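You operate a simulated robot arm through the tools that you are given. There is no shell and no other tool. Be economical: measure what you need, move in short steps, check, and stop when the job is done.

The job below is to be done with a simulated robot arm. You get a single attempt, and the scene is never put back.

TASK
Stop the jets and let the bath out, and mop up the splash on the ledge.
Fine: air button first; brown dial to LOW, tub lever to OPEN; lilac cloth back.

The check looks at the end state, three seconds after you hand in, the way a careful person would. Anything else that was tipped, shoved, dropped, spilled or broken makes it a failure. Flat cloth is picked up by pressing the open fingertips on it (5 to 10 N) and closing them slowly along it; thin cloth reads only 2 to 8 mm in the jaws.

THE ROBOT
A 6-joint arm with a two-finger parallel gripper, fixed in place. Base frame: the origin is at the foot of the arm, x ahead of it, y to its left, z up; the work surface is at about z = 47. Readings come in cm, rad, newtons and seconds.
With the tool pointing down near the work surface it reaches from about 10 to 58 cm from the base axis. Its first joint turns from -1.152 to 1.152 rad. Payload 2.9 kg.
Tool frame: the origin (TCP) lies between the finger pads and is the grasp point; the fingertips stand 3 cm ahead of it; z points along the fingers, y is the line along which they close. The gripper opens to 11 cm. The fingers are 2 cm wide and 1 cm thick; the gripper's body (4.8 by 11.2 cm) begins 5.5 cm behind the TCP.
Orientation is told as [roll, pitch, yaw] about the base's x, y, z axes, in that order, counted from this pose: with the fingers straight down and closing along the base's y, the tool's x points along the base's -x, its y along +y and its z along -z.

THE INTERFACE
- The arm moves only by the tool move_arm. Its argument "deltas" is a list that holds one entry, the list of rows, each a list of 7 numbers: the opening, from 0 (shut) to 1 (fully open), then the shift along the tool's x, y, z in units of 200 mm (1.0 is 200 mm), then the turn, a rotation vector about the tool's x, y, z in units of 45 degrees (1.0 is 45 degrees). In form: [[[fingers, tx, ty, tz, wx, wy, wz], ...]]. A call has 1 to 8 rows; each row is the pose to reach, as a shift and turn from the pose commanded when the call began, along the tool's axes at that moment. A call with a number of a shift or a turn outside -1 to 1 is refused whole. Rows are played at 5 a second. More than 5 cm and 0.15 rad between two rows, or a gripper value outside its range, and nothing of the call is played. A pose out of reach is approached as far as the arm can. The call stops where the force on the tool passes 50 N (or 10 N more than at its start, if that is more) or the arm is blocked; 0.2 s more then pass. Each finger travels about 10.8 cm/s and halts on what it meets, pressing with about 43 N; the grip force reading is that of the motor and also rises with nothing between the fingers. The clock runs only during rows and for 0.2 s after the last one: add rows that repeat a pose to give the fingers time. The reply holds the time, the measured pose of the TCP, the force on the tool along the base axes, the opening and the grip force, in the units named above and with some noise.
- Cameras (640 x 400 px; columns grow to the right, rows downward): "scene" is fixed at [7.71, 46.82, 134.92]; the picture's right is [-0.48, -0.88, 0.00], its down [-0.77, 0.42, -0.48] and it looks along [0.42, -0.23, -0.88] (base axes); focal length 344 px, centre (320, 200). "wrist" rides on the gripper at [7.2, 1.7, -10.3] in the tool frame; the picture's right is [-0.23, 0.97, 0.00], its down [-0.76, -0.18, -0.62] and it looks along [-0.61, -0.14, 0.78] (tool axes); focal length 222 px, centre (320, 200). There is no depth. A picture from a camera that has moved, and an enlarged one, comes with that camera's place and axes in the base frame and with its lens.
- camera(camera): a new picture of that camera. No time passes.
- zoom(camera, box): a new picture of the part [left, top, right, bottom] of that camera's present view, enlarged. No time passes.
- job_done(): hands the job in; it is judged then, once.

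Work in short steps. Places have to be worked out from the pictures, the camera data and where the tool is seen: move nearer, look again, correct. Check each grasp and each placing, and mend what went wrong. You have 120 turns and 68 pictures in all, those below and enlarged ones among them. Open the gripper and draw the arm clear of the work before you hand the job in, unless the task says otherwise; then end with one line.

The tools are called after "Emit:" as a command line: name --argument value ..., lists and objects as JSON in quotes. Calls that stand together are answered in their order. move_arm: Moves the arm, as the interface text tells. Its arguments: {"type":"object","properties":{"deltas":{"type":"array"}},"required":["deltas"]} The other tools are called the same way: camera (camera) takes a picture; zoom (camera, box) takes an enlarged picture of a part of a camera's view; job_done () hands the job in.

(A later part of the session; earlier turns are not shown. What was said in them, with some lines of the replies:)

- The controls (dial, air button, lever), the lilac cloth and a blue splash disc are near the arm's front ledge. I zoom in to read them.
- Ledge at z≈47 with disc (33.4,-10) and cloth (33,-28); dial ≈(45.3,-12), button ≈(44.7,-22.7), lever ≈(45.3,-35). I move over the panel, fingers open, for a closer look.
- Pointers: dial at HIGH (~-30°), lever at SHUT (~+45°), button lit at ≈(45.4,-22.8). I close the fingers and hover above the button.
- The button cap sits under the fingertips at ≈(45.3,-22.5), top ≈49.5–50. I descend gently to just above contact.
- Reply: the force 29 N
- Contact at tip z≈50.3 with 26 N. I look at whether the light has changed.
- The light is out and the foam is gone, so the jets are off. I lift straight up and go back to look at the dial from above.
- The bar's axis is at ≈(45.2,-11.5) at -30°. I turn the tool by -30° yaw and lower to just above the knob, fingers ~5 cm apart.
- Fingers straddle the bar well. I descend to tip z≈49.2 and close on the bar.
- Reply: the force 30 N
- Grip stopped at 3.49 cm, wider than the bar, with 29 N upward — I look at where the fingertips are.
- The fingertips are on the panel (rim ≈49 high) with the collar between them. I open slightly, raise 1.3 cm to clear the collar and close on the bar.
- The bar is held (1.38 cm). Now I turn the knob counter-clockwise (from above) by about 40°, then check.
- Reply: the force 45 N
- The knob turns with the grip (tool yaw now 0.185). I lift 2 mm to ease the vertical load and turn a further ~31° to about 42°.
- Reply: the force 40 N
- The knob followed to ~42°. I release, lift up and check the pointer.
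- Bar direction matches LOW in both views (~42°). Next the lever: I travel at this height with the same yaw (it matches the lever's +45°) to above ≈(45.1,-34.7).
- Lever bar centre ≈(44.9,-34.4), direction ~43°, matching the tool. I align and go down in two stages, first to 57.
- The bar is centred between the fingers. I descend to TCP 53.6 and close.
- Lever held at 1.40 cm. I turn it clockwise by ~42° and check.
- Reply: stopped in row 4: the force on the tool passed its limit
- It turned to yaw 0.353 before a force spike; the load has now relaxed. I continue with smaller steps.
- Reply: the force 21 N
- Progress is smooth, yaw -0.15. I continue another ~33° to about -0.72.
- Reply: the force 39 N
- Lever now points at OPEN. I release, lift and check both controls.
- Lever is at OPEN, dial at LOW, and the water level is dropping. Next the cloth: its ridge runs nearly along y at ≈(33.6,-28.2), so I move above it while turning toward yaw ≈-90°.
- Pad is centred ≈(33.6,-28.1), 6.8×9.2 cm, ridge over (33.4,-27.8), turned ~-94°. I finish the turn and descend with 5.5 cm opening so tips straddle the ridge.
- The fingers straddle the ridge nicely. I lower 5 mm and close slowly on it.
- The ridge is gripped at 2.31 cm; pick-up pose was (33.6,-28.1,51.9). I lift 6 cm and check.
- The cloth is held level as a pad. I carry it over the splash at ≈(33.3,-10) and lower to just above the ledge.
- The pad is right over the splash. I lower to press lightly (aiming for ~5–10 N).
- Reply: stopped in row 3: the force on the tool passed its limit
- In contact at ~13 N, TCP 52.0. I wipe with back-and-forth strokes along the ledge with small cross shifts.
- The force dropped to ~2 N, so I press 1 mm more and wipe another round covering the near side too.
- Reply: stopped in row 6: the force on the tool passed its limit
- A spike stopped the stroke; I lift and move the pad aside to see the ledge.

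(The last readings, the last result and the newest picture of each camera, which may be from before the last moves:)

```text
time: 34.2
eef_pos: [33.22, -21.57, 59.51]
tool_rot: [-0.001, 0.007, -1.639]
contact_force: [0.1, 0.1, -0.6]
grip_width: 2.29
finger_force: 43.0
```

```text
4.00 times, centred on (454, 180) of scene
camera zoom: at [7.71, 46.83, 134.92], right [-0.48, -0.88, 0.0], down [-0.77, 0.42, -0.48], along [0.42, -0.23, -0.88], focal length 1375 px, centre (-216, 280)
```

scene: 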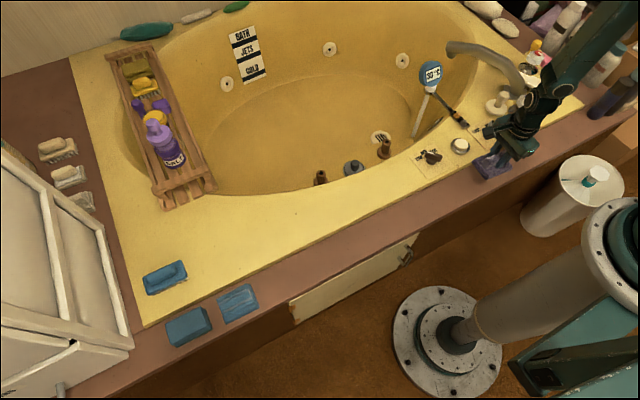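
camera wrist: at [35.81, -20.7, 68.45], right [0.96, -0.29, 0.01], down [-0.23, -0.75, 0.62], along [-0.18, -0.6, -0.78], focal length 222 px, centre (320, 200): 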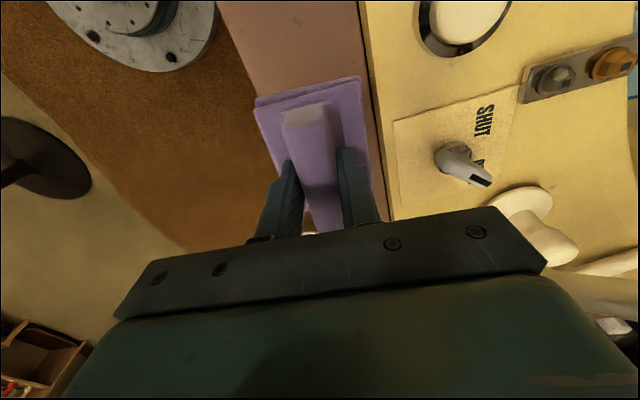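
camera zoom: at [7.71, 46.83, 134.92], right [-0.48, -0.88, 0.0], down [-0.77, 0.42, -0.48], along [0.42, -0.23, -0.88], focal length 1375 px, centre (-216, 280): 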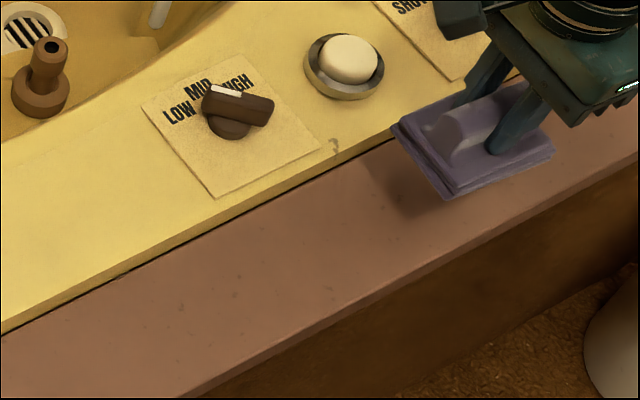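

The ledge is dry and the bath empty. I return the cloth to its original place, (33.6,-28.1).

Emit:
move_arm --deltas '[[[0.06, -0.16, 0.02, 0, 0, 0, 0], [0.06, -0.323, 0.043, 0, 0, 0, 0], [0.06, -0.323, 0.043, 0.16, 0, 0, 0], [0.06, -0.323, 0.043, 0.3, 0, 0, 0], [0.06, -0.323, 0.043, 0.34, 0, 0, 0]]]'

```text
time: 35.4
eef_pos: [33.65, -27.99, 52.76]
tool_rot: [0.003, 0.007, -1.639]
contact_force: [0.2, -0.6, -0.6]
grip_width: 2.3
finger_force: 42.9
```

On target laterally; I lower the last 0.7 cm gently.

Emit:
move_arm --deltas '[[[0.06, 0, -0.002, 0.015, 0, 0, 0], [0.06, 0, -0.002, 0.025, 0, 0, 0], [0.06, 0, -0.002, 0.033, 0, 0, 0], [0.06, 0, -0.002, 0.036, 0, 0, 0]]]'

```text
time: 36.4
eef_pos: [33.7, -27.84, 52.21]
tool_rot: [0.004, 0.004, -1.64]
contact_force: [0.4, -1.2, -1.1]
grip_width: 2.29
finger_force: 43.3
```

Still about 2 mm up with no contact force; I lower 2 mm more, then open.

Emit:
move_arm --deltas '[[[0.06, -0.008, -0.004, 0.01, 0, 0, 0], [0.06, -0.008, -0.004, 0.013, 0, 0, 0], [0.15, -0.008, -0.004, 0.013, 0, 0, 0], [0.3, -0.008, -0.004, 0.013, 0, 0, 0], [0.45, -0.008, -0.004, 0.013, 0, 0, 0], [0.45, -0.008, -0.004, 0.013, 0, 0, 0]]]'

```text
time: 37.8
eef_pos: [33.6, -28.0, 51.94]
tool_rot: [0.004, 0.005, -1.639]
contact_force: [-0.6, 0.1, 0.7]
grip_width: 4.95
finger_force: 0.0
```

Released at the original pose. I lift straight up and draw clear.

Emit:
move_arm --deltas '[[[0.45, 0, 0, -0.1, 0, 0, 0], [0.45, 0, 0, -0.3, 0, 0, 0], [0.45, 0, 0, -0.5, 0, 0, 0], [0.45, 0, 0, -0.7, 0, 0, 0], [0.45, 0, 0, -0.9, 0, 0, 0]]]'

Emit:
camera --camera "wrist"

Emit:
camera --camera "scene"

Emit:
zoom --camera "scene" --box '[410, 110, 538, 210]'

```text
time: 39.0
eef_pos: [33.45, -28.01, 70.12]
tool_rot: [0.002, 0.005, -1.64]
contact_force: [0.4, -0.1, 0.1]
grip_width: 4.95
finger_force: 0.1
```

```text
25 pictures are left
camera wrist: at [35.59, -20.97, 80.31], right [0.96, -0.29, 0.0], down [-0.23, -0.75, 0.62], along [-0.18, -0.59, -0.79], focal length 222 px, centre (320, 200)
```

wrist: 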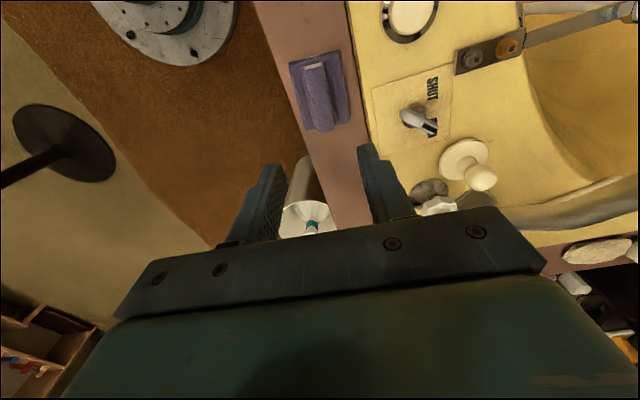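

```text
24 pictures are left
```

scene: 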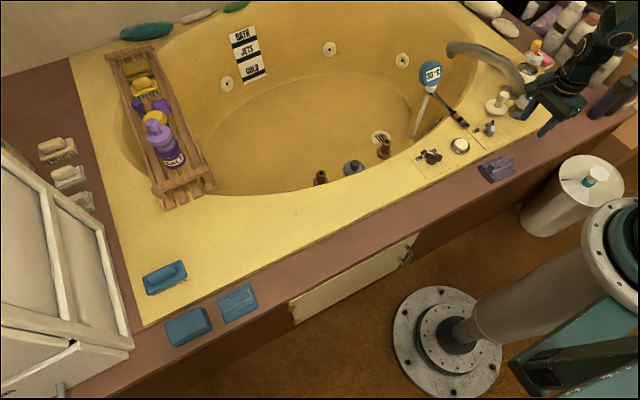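

```text
4.00 times, centred on (474, 160) of scene
camera zoom: at [7.71, 46.82, 134.92], right [-0.48, -0.88, 0.0], down [-0.77, 0.42, -0.48], along [0.42, -0.23, -0.88], focal length 1375 px, centre (-296, 360)
```

zoom: 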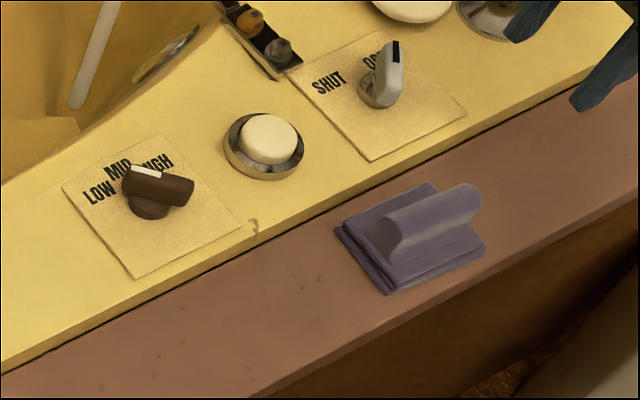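

Cloth is back where it was, splash gone, button unlit, dial at LOW, lever at OPEN, bath drained, and the arm is clear with the gripper open. I hand in.

Emit:
job_done

```text
The job is handed in.
```

I stopped the jets with the air button first, set the brown dial to LOW and the tub lever to OPEN, and the bath drained. I wiped the splash off the ledge and put the lilac cloth back where it was.
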